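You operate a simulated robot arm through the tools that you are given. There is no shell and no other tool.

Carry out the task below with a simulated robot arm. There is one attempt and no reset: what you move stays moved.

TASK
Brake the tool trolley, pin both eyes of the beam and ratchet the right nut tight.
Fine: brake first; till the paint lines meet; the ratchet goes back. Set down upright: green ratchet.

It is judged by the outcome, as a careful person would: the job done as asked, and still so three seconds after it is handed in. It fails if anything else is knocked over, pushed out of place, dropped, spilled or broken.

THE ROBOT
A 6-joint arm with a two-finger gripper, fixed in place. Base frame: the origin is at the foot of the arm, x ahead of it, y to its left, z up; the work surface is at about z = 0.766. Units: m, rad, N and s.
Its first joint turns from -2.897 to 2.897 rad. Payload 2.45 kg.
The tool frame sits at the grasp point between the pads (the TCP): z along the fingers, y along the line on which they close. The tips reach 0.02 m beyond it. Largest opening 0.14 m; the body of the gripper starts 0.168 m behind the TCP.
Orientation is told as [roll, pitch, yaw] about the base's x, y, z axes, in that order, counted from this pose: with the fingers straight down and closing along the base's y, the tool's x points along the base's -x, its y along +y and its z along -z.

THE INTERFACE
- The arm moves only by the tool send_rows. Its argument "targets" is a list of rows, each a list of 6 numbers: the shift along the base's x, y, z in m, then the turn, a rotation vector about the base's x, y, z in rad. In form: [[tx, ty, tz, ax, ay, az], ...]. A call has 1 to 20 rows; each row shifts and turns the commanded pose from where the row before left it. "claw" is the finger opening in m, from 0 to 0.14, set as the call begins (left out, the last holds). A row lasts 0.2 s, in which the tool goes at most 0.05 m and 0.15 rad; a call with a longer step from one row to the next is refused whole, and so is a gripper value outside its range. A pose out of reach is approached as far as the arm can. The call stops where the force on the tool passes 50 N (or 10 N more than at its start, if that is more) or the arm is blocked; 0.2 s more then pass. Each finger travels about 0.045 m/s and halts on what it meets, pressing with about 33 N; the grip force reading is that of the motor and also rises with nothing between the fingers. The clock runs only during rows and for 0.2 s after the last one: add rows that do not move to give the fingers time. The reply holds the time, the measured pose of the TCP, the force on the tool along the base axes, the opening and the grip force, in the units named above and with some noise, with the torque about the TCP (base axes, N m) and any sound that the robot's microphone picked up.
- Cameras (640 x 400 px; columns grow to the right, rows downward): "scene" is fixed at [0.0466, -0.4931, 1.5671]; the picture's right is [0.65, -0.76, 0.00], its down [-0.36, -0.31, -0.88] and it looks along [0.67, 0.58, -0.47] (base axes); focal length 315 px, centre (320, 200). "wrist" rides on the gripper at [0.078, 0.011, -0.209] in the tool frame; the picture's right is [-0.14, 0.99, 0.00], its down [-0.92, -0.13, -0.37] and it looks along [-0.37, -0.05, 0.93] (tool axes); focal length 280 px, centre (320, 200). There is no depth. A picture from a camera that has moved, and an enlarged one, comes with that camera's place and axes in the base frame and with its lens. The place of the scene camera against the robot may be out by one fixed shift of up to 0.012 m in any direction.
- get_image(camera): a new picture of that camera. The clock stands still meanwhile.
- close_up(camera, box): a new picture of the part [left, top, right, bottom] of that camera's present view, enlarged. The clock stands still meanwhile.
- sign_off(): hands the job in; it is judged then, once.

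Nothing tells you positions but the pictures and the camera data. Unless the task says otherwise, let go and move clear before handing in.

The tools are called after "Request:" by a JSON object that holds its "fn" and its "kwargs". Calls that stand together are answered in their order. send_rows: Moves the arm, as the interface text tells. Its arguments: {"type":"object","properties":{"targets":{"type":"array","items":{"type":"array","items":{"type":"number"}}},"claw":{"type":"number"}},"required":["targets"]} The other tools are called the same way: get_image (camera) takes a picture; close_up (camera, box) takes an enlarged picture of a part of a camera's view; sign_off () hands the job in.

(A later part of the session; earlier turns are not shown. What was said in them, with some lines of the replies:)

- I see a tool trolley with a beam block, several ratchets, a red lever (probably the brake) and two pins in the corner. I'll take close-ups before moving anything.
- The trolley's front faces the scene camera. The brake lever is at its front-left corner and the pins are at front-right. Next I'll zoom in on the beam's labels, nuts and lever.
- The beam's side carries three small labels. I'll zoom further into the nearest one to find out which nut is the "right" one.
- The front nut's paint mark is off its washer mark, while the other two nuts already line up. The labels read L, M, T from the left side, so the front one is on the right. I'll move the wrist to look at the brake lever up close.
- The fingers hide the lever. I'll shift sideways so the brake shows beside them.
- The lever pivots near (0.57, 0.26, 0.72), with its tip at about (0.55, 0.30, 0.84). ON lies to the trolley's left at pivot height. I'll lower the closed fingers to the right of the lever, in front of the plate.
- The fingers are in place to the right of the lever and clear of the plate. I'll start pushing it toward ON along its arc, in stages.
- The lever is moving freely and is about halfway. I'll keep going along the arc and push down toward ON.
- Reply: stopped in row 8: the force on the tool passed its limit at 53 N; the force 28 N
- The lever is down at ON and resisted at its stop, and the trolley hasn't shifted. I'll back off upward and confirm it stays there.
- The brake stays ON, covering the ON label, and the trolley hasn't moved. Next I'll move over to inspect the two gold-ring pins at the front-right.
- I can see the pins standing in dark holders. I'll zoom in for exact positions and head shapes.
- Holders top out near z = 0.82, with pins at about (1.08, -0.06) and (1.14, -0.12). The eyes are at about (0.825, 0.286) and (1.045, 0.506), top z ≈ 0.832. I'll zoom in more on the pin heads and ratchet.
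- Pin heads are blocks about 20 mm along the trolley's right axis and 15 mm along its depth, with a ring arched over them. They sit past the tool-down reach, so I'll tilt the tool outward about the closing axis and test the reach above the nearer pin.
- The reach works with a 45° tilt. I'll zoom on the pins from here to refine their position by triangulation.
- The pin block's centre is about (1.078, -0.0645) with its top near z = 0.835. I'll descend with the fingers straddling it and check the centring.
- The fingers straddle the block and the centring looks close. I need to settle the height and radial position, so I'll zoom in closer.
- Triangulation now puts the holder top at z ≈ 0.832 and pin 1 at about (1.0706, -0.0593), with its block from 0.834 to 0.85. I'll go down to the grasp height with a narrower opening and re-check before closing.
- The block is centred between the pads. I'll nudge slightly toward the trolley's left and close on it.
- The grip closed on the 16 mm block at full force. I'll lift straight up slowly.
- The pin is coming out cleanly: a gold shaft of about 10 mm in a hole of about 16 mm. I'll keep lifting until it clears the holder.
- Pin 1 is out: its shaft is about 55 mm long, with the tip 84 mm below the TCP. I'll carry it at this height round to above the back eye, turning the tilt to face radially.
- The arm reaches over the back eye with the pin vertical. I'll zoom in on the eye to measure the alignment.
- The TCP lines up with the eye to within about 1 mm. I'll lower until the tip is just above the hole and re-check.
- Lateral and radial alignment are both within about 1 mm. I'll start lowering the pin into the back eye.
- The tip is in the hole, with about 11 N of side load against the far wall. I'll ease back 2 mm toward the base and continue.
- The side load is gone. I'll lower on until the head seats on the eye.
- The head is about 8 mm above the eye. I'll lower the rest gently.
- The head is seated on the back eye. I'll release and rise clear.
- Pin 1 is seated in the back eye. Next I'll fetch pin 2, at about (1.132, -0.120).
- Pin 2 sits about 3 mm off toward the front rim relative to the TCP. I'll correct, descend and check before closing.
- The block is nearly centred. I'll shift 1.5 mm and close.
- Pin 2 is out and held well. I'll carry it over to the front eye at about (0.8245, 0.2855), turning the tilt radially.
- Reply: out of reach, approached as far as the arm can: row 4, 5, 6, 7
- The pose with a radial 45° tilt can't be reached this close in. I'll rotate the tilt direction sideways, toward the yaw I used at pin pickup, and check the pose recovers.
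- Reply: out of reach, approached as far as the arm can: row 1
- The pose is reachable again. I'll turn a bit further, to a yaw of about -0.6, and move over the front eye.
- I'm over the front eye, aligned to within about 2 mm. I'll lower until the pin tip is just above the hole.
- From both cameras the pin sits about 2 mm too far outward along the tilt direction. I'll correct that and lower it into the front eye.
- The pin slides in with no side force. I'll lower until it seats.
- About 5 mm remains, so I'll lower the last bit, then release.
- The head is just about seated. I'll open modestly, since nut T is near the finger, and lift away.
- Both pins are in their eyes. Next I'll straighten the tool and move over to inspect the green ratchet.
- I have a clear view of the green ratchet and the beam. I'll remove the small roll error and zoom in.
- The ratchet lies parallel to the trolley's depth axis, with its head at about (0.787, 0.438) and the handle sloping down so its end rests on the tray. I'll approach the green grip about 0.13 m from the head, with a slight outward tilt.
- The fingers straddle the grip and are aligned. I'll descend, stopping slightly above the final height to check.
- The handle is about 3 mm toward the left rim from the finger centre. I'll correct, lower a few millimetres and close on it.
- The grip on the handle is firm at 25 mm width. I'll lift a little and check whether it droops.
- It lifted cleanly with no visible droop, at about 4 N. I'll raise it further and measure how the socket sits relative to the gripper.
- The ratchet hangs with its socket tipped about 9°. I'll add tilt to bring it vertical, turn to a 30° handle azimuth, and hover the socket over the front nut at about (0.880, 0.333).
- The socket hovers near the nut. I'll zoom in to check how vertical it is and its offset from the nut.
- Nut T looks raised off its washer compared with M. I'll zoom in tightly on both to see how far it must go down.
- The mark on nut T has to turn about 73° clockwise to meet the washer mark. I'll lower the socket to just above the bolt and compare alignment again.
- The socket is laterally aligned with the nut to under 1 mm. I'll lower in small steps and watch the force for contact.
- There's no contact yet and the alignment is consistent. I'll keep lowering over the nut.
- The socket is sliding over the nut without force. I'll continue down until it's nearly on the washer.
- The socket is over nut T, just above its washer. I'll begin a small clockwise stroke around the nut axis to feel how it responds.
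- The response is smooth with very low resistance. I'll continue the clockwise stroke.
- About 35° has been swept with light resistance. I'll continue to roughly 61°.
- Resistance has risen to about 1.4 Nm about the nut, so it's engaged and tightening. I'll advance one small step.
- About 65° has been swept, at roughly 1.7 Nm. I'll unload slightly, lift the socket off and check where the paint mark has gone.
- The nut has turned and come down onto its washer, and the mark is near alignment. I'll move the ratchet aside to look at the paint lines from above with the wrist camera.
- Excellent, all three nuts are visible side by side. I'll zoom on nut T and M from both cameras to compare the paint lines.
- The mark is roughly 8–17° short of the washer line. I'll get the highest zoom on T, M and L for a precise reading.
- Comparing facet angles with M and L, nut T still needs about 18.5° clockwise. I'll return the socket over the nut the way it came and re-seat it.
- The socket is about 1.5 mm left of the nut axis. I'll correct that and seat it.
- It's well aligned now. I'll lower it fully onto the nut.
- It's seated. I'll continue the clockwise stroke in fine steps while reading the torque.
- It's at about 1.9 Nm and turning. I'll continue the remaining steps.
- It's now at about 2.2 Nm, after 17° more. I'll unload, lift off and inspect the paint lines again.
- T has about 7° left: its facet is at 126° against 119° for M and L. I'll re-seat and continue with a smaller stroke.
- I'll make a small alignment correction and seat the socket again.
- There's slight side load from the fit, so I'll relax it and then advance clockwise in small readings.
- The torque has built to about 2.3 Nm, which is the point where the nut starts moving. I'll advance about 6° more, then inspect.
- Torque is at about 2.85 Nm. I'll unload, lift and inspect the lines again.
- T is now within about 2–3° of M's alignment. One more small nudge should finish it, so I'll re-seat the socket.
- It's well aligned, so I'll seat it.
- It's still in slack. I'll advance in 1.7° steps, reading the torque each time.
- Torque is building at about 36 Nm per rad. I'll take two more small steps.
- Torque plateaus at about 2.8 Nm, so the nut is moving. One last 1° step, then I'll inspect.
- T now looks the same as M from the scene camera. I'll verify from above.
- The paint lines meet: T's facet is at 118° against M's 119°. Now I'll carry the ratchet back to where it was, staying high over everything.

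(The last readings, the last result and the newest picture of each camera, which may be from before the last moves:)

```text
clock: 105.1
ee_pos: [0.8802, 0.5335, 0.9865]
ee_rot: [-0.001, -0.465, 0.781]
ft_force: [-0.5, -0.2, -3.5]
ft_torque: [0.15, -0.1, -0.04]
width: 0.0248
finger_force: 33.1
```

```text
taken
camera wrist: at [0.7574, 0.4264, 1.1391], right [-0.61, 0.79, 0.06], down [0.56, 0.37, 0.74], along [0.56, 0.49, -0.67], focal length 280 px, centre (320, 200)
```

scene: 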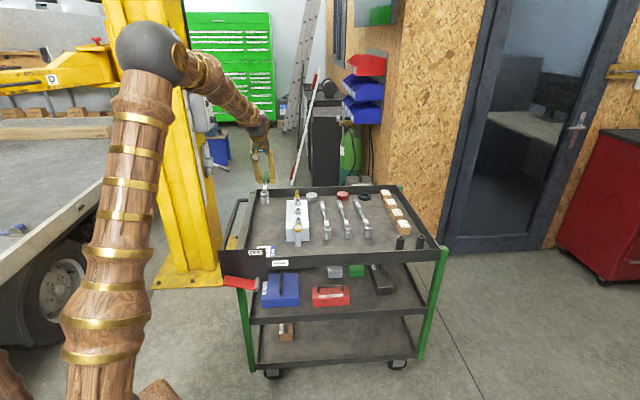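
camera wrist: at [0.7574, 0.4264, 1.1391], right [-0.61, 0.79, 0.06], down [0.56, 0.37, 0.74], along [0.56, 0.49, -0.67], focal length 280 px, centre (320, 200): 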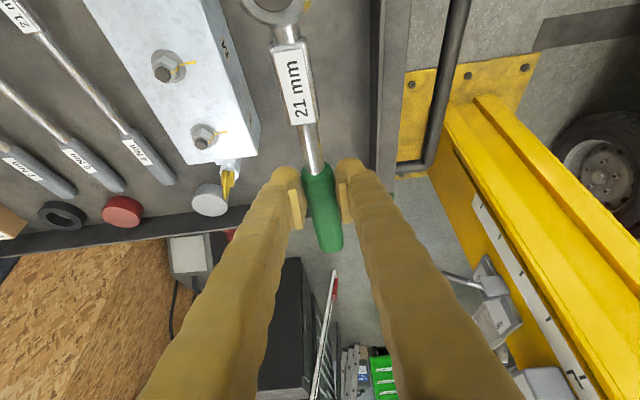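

I'm above the pickup spot with the original heading. I'll restore the pickup tilt, compare the in-hand pose with before, and start down.

Request:
{"fn": "send_rows", "kwargs": {"targets": [[0, 0, 0, -0.0544, 0.0544, 0], [0, 0, 0, -0.0544, 0.0544, 0], [0, 0, -0.03, 0, 0, 0.003], [0, 0, 0, 0, 0, 0]]}}

Request:
{"fn": "close_up", "kwargs": {"camera": "wrist", "box": [260, 60, 380, 260]}}

Request:
{"fn": "close_up", "kwargs": {"camera": "scene", "box": [245, 150, 305, 230]}}

```text
clock: 106.1
ee_pos: [0.8784, 0.5338, 0.9578]
ee_rot: [0.001, -0.31, 0.784]
ft_force: [0.1, 0.0, -4.3]
ft_torque: [0.12, -0.13, 0.0]
width: 0.0251
finger_force: 32.0
```

```text
2.00 times, centred on (320, 160) of wrist
camera zoom: at [0.7748, 0.444, 1.1336], right [-0.61, 0.79, 0.04], down [0.63, 0.45, 0.63], along [0.48, 0.41, -0.77], focal length 561 px, centre (320, 280)
```

zoom: 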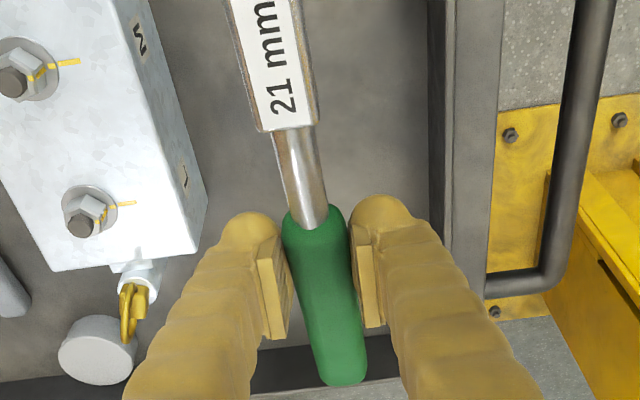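

```text
5.00 times, centred on (275, 190) of scene
camera zoom: at [0.0466, -0.4931, 1.5671], right [0.65, -0.76, 0.0], down [-0.36, -0.31, -0.88], along [0.67, 0.58, -0.47], focal length 1574 px, centre (545, 250)
```

zoom: 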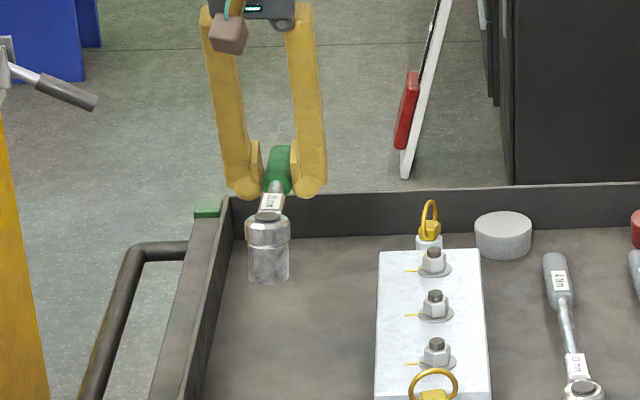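

The ratchet has yawed about 1.7° in the grip. I'll compensate with the wrist and descend close to the tray.

Request:
{"fn": "send_rows", "kwargs": {"targets": [[0.0008, 0, -0.02, 0, 0, -0.03], [0, 0, -0.035, 0, 0, 0], [0, 0, -0.035, 0, 0, 0], [0, 0, -0.03, 0, 0, 0], [0, 0, -0.02, 0, 0, 0], [0, 0, 0, 0, 0, 0]]}}

Request:
{"fn": "close_up", "kwargs": {"camera": "scene", "box": [240, 170, 310, 250]}}

Request:
{"fn": "close_up", "kwargs": {"camera": "scene", "box": [252, 200, 284, 242]}}

```text
clock: 107.5
ee_pos: [0.8793, 0.5335, 0.816]
ee_rot: [0.001, -0.31, 0.754]
ft_force: [0.4, -0.6, -3.2]
ft_torque: [0.12, -0.09, -0.01]
width: 0.0252
finger_force: 32.5
```

```text
5.00 times, centred on (275, 210) of scene
camera zoom: at [0.0466, -0.4931, 1.5671], right [0.65, -0.76, 0.0], down [-0.36, -0.31, -0.88], along [0.67, 0.58, -0.47], focal length 1574 px, centre (545, 150)
```

zoom: 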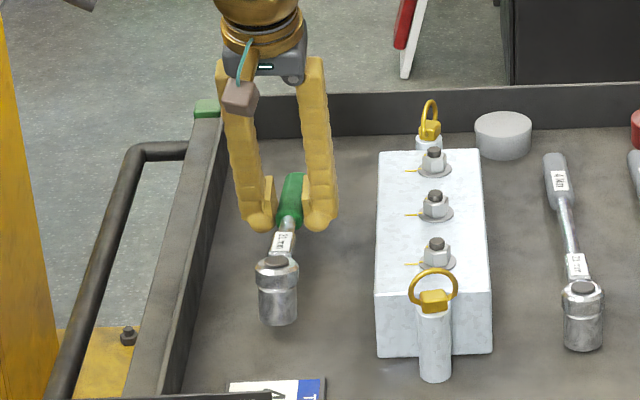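

```text
9.52 times, centred on (268, 221) of scene
camera zoom: at [0.0466, -0.4931, 1.5671], right [0.65, -0.76, 0.0], down [-0.36, -0.31, -0.88], along [0.67, 0.58, -0.47], focal length 2997 px, centre (815, 0)
```

zoom: 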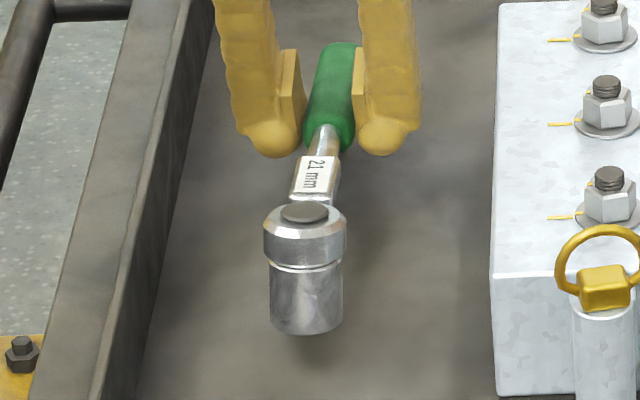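

The position matches the original to within a couple of millimetres. I'll lower gently to contact.

Request:
{"fn": "send_rows", "kwargs": {"targets": [[0.0004, -0.0004, -0.007, 0, 0, 0], [0, 0, -0.005, 0, 0, 0], [0, 0, -0.002, 0, 0, 0], [0, 0, 0, 0, 0, 0]]}}

Request:
{"fn": "send_rows", "kwargs": {"targets": [[0, 0, -0.002, 0, 0, 0], [0, 0, 0, 0, 0, 0]]}}

Request:
{"fn": "close_up", "kwargs": {"camera": "scene", "box": [252, 200, 284, 242]}}

Request:
{"fn": "close_up", "kwargs": {"camera": "wrist", "box": [240, 80, 400, 240]}}

```text
clock: 108.5
ee_pos: [0.8805, 0.5319, 0.803]
ee_rot: [0.0, -0.31, 0.754]
ft_force: [0.0, -0.1, -3.3]
ft_torque: [0.12, -0.14, 0.02]
width: 0.0249
finger_force: 33.1
```

```text
clock: 109.1
ee_pos: [0.8807, 0.5323, 0.8009]
ee_rot: [0.0, -0.312, 0.754]
ft_force: [2.1, 2.0, 5.4]
ft_torque: [-0.24, 0.1, 0.09]
width: 0.0252
finger_force: 32.7
```

```text
9.52 times, centred on (268, 221) of scene
camera zoom: at [0.0466, -0.4931, 1.5671], right [0.65, -0.76, 0.0], down [-0.36, -0.31, -0.88], along [0.67, 0.58, -0.47], focal length 2997 px, centre (815, 0)
```

zoom: 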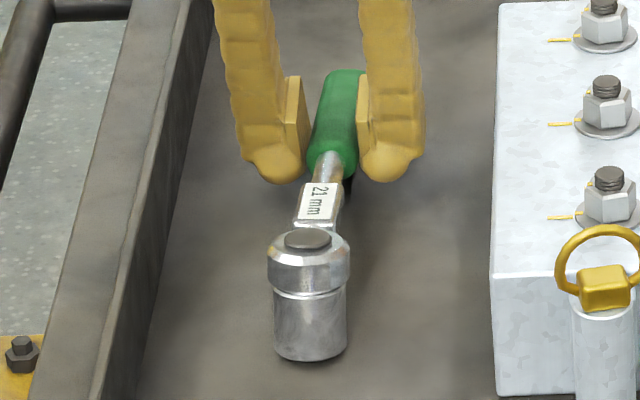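

```text
2.50 times, centred on (320, 160) of wrist
camera zoom: at [0.7736, 0.4464, 0.9768], right [-0.58, 0.81, 0.04], down [0.64, 0.43, 0.63], along [0.5, 0.4, -0.77], focal length 701 px, centre (320, 300)
```

zoom: 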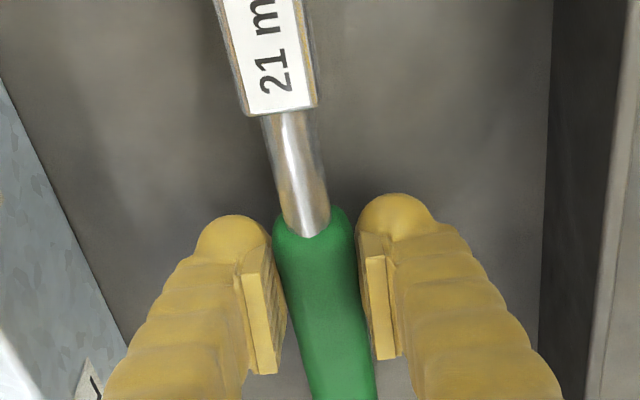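

The socket has touched down in exactly its original place. I'll open the fingers and check that it stays upright.

Request:
{"fn": "send_rows", "kwargs": {"targets": [[0, 0, 0, 0, 0, 0], [0, 0, 0, 0, 0, 0], [0, 0, 0, 0, 0, 0]], "claw": 0.05}}

Request:
{"fn": "close_up", "kwargs": {"camera": "scene", "box": [252, 200, 284, 242]}}

Request:
{"fn": "close_up", "kwargs": {"camera": "wrist", "box": [240, 80, 400, 240]}}

```text
clock: 109.9
ee_pos: [0.8813, 0.5328, 0.7999]
ee_rot: [0.0, -0.31, 0.756]
ft_force: [0.0, 0.8, 0.7]
ft_torque: [-0.02, 0.02, 0.0]
width: 0.0501
finger_force: 0.1
```

```text
9.52 times, centred on (268, 221) of scene
camera zoom: at [0.0466, -0.4931, 1.5671], right [0.65, -0.76, 0.0], down [-0.36, -0.31, -0.88], along [0.67, 0.58, -0.47], focal length 2997 px, centre (815, 0)
```

zoom: 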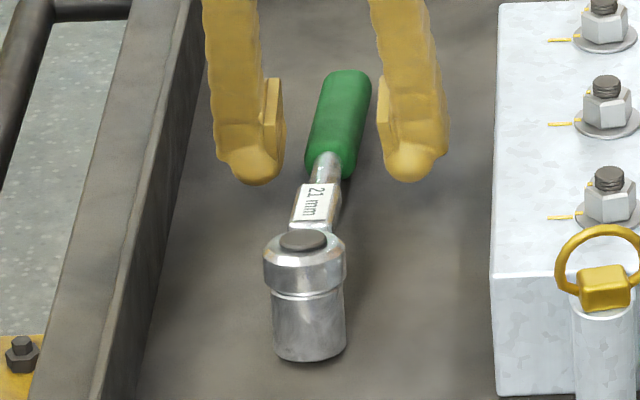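

```text
2.50 times, centred on (320, 160) of wrist
camera zoom: at [0.7734, 0.4462, 0.9764], right [-0.58, 0.81, 0.04], down [0.64, 0.43, 0.63], along [0.5, 0.4, -0.77], focal length 701 px, centre (320, 300)
```

zoom: 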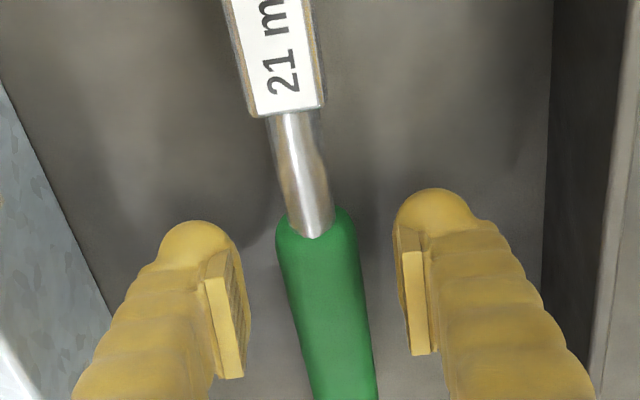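

The ratchet is standing just as it did originally. I'll lift clear and check the whole scene.

Request:
{"fn": "send_rows", "kwargs": {"targets": [[0, 0, 0.01, 0, 0, 0], [0, 0, 0.03, 0, 0, 0], [0, 0, 0.045, 0, 0, 0], [0, 0, 0.045, 0, 0, 0], [0, 0, 0.045, 0, 0, 0], [-0.03, -0.025, 0.02, -0.0517, 0.0517, 0], [-0.03, -0.025, 0.02, -0.0517, 0.0517, 0], [-0.03, -0.025, 0.02, -0.0517, 0.0517, 0], [-0.03, -0.025, 0, -0.0517, 0.0517, 0], [-0.03, -0.025, 0, 0, 0, 0], [-0.03, -0.025, 0, 0, 0, 0], [0, 0, 0, 0, 0, 0], [0, 0, 0, 0, 0, 0]], "claw": 0.06}}

Request:
{"fn": "get_image", "kwargs": {"camera": "scene"}}

Request:
{"fn": "get_image", "kwargs": {"camera": "wrist"}}

Request:
{"fn": "close_up", "kwargs": {"camera": "scene", "box": [220, 180, 340, 255]}}

Request:
{"fn": "close_up", "kwargs": {"camera": "scene", "box": [205, 220, 301, 300]}}

Request:
{"fn": "close_up", "kwargs": {"camera": "scene", "box": [330, 180, 450, 255]}}

```text
clock: 112.7
ee_pos: [0.7012, 0.3835, 1.0379]
ee_rot: [-0.008, -0.019, 0.756]
ft_force: [0.4, -0.5, -0.5]
ft_torque: [-0.01, 0.0, -0.02]
width: 0.0599
finger_force: 0.0
```

```text
taken
```

scene: 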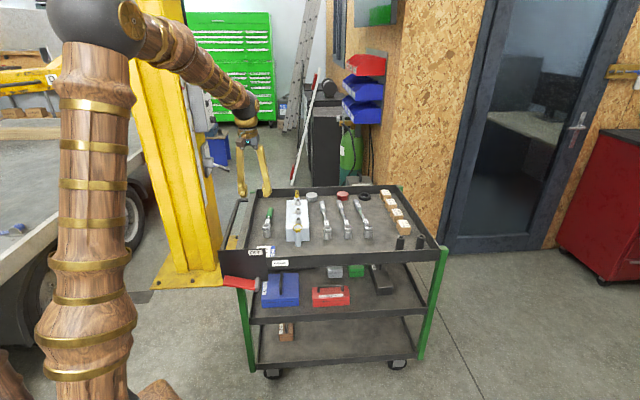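

```text
taken
camera wrist: at [0.6337, 0.3363, 1.2449], right [-0.58, 0.82, -0.01], down [0.75, 0.54, 0.39], along [0.32, 0.22, -0.92], focal length 280 px, centre (320, 200)
```

wrist: 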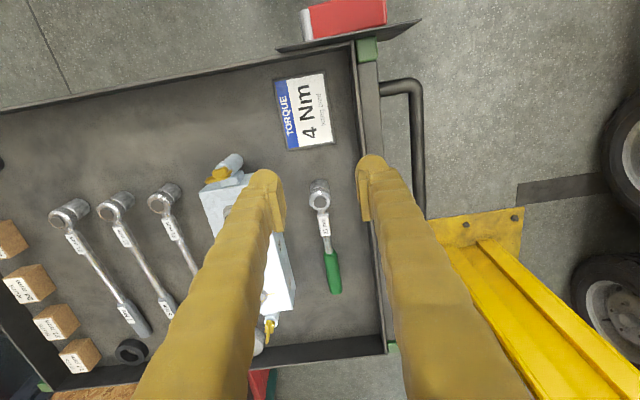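

```text
5.33 times, centred on (280, 218) of scene
camera zoom: at [0.0466, -0.4931, 1.5671], right [0.65, -0.76, 0.0], down [-0.36, -0.31, -0.88], along [0.67, 0.58, -0.47], focal length 1678 px, centre (533, 107)
```

zoom: 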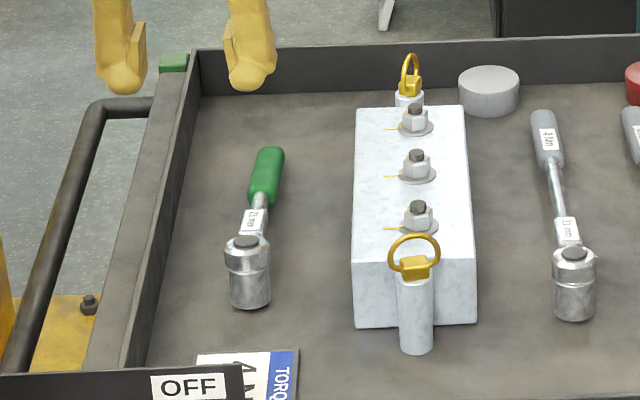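

```text
5.00 times, centred on (253, 260) of scene
camera zoom: at [0.0466, -0.4931, 1.5671], right [0.65, -0.76, 0.0], down [-0.36, -0.31, -0.88], along [0.67, 0.58, -0.47], focal length 1574 px, centre (655, -100)
```

zoom: 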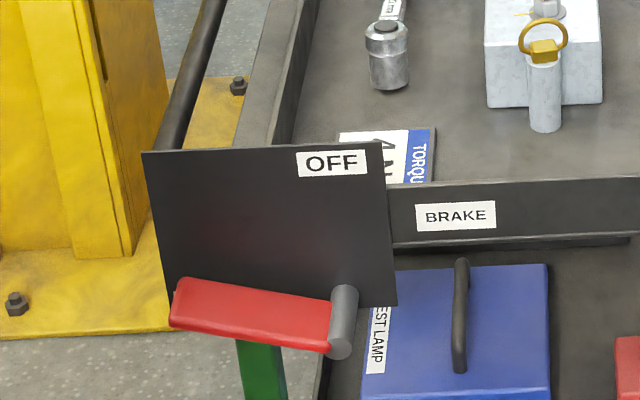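

```text
5.33 times, centred on (390, 218) of scene
camera zoom: at [0.0466, -0.4931, 1.5671], right [0.65, -0.76, 0.0], down [-0.36, -0.31, -0.88], along [0.67, 0.58, -0.47], focal length 1678 px, centre (-53, 107)
```

zoom: 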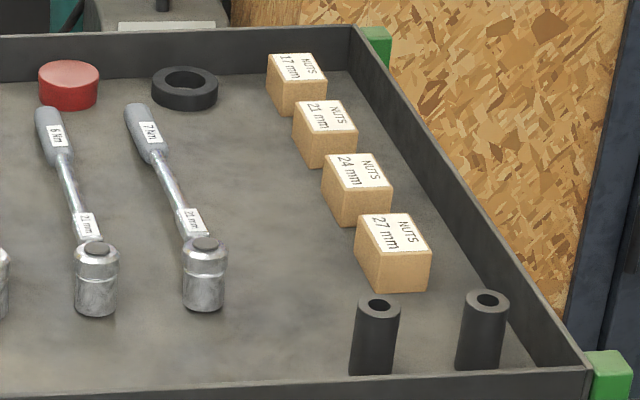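

Everything is in place: brake ON, both eyes pinned, nut aligned, ratchet back on its spot. One final close look at the pins and nut before handing in.

Request:
{"fn": "close_up", "kwargs": {"camera": "scene", "box": [288, 188, 308, 213]}}

Request:
{"fn": "close_up", "kwargs": {"camera": "scene", "box": [286, 213, 310, 243]}}

Request:
{"fn": "close_up", "kwargs": {"camera": "wrist", "box": [290, 165, 360, 305]}}

```text
16.00 times, centred on (298, 200) of scene
camera zoom: at [0.0466, -0.4931, 1.5671], right [0.65, -0.76, 0.0], down [-0.36, -0.31, -0.88], along [0.67, 0.58, -0.47], focal length 5035 px, centre (672, 192)
```

zoom: 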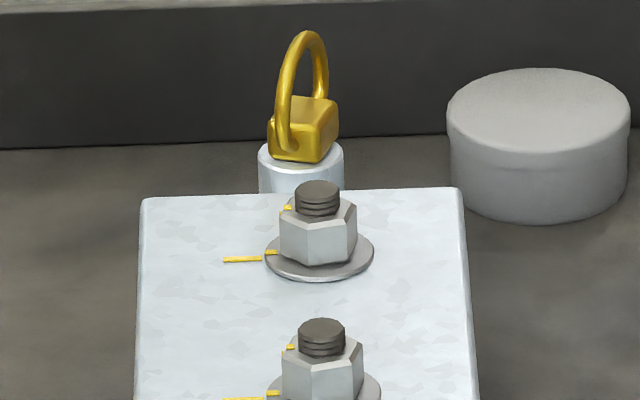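

```text
13.33 times, centred on (298, 228) of scene
camera zoom: at [0.0466, -0.4931, 1.5671], right [0.65, -0.76, 0.0], down [-0.36, -0.31, -0.88], along [0.67, 0.58, -0.47], focal length 4196 px, centre (613, -173)
```

zoom: 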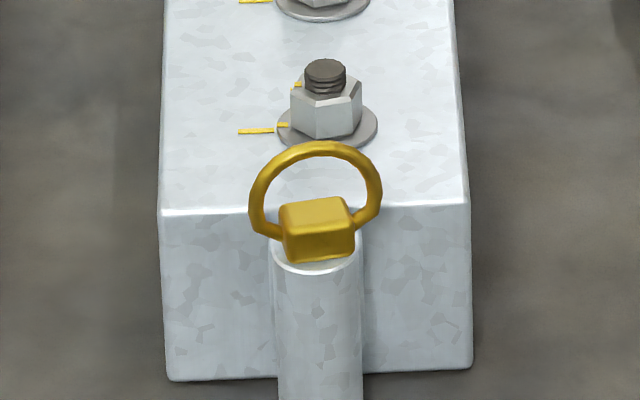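

```text
2.86 times, centred on (325, 235) of wrist
camera zoom: at [0.6337, 0.3363, 1.2449], right [-0.58, 0.82, -0.01], down [0.75, 0.54, 0.39], along [0.32, 0.22, -0.92], focal length 801 px, centre (306, 100)
```

zoom: 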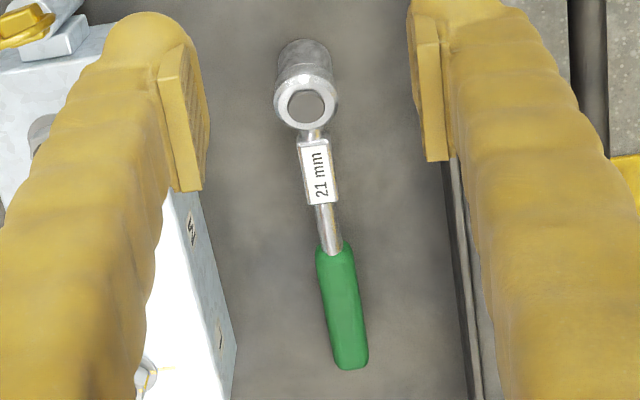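

Both pins are seated in their eyes, nut T's mark lines up with its washer mark, and the ratchet stands on its socket where it started. The brake is ON and the arm is clear, so I'm handing in.

Request:
{"fn": "sign_off", "kwargs": {}}

```text
The job is handed in.
```

The job is done and handed in. The brake went on first, then the pins, then the nut.

- **Brake:** the lever is at its ON stop, and the trolley did not move while I pushed it.
- **Pins:** both gold-ring pins are out of their holders and seated in the beam's front and back eyes.
- **Nut:** I took the right nut to be the front one, marked T. It was the only nut whose paint lines didn't meet. Measured from above, its lines now match the other two nuts to within about 1°.
- **Ratchet:** the green ratchet is back where it was, within about 2 mm, standing on its socket with the handle end resting on the tray as before.

From the camera views, nothing else on the trolley was knocked over or moved, and the arm is clear.
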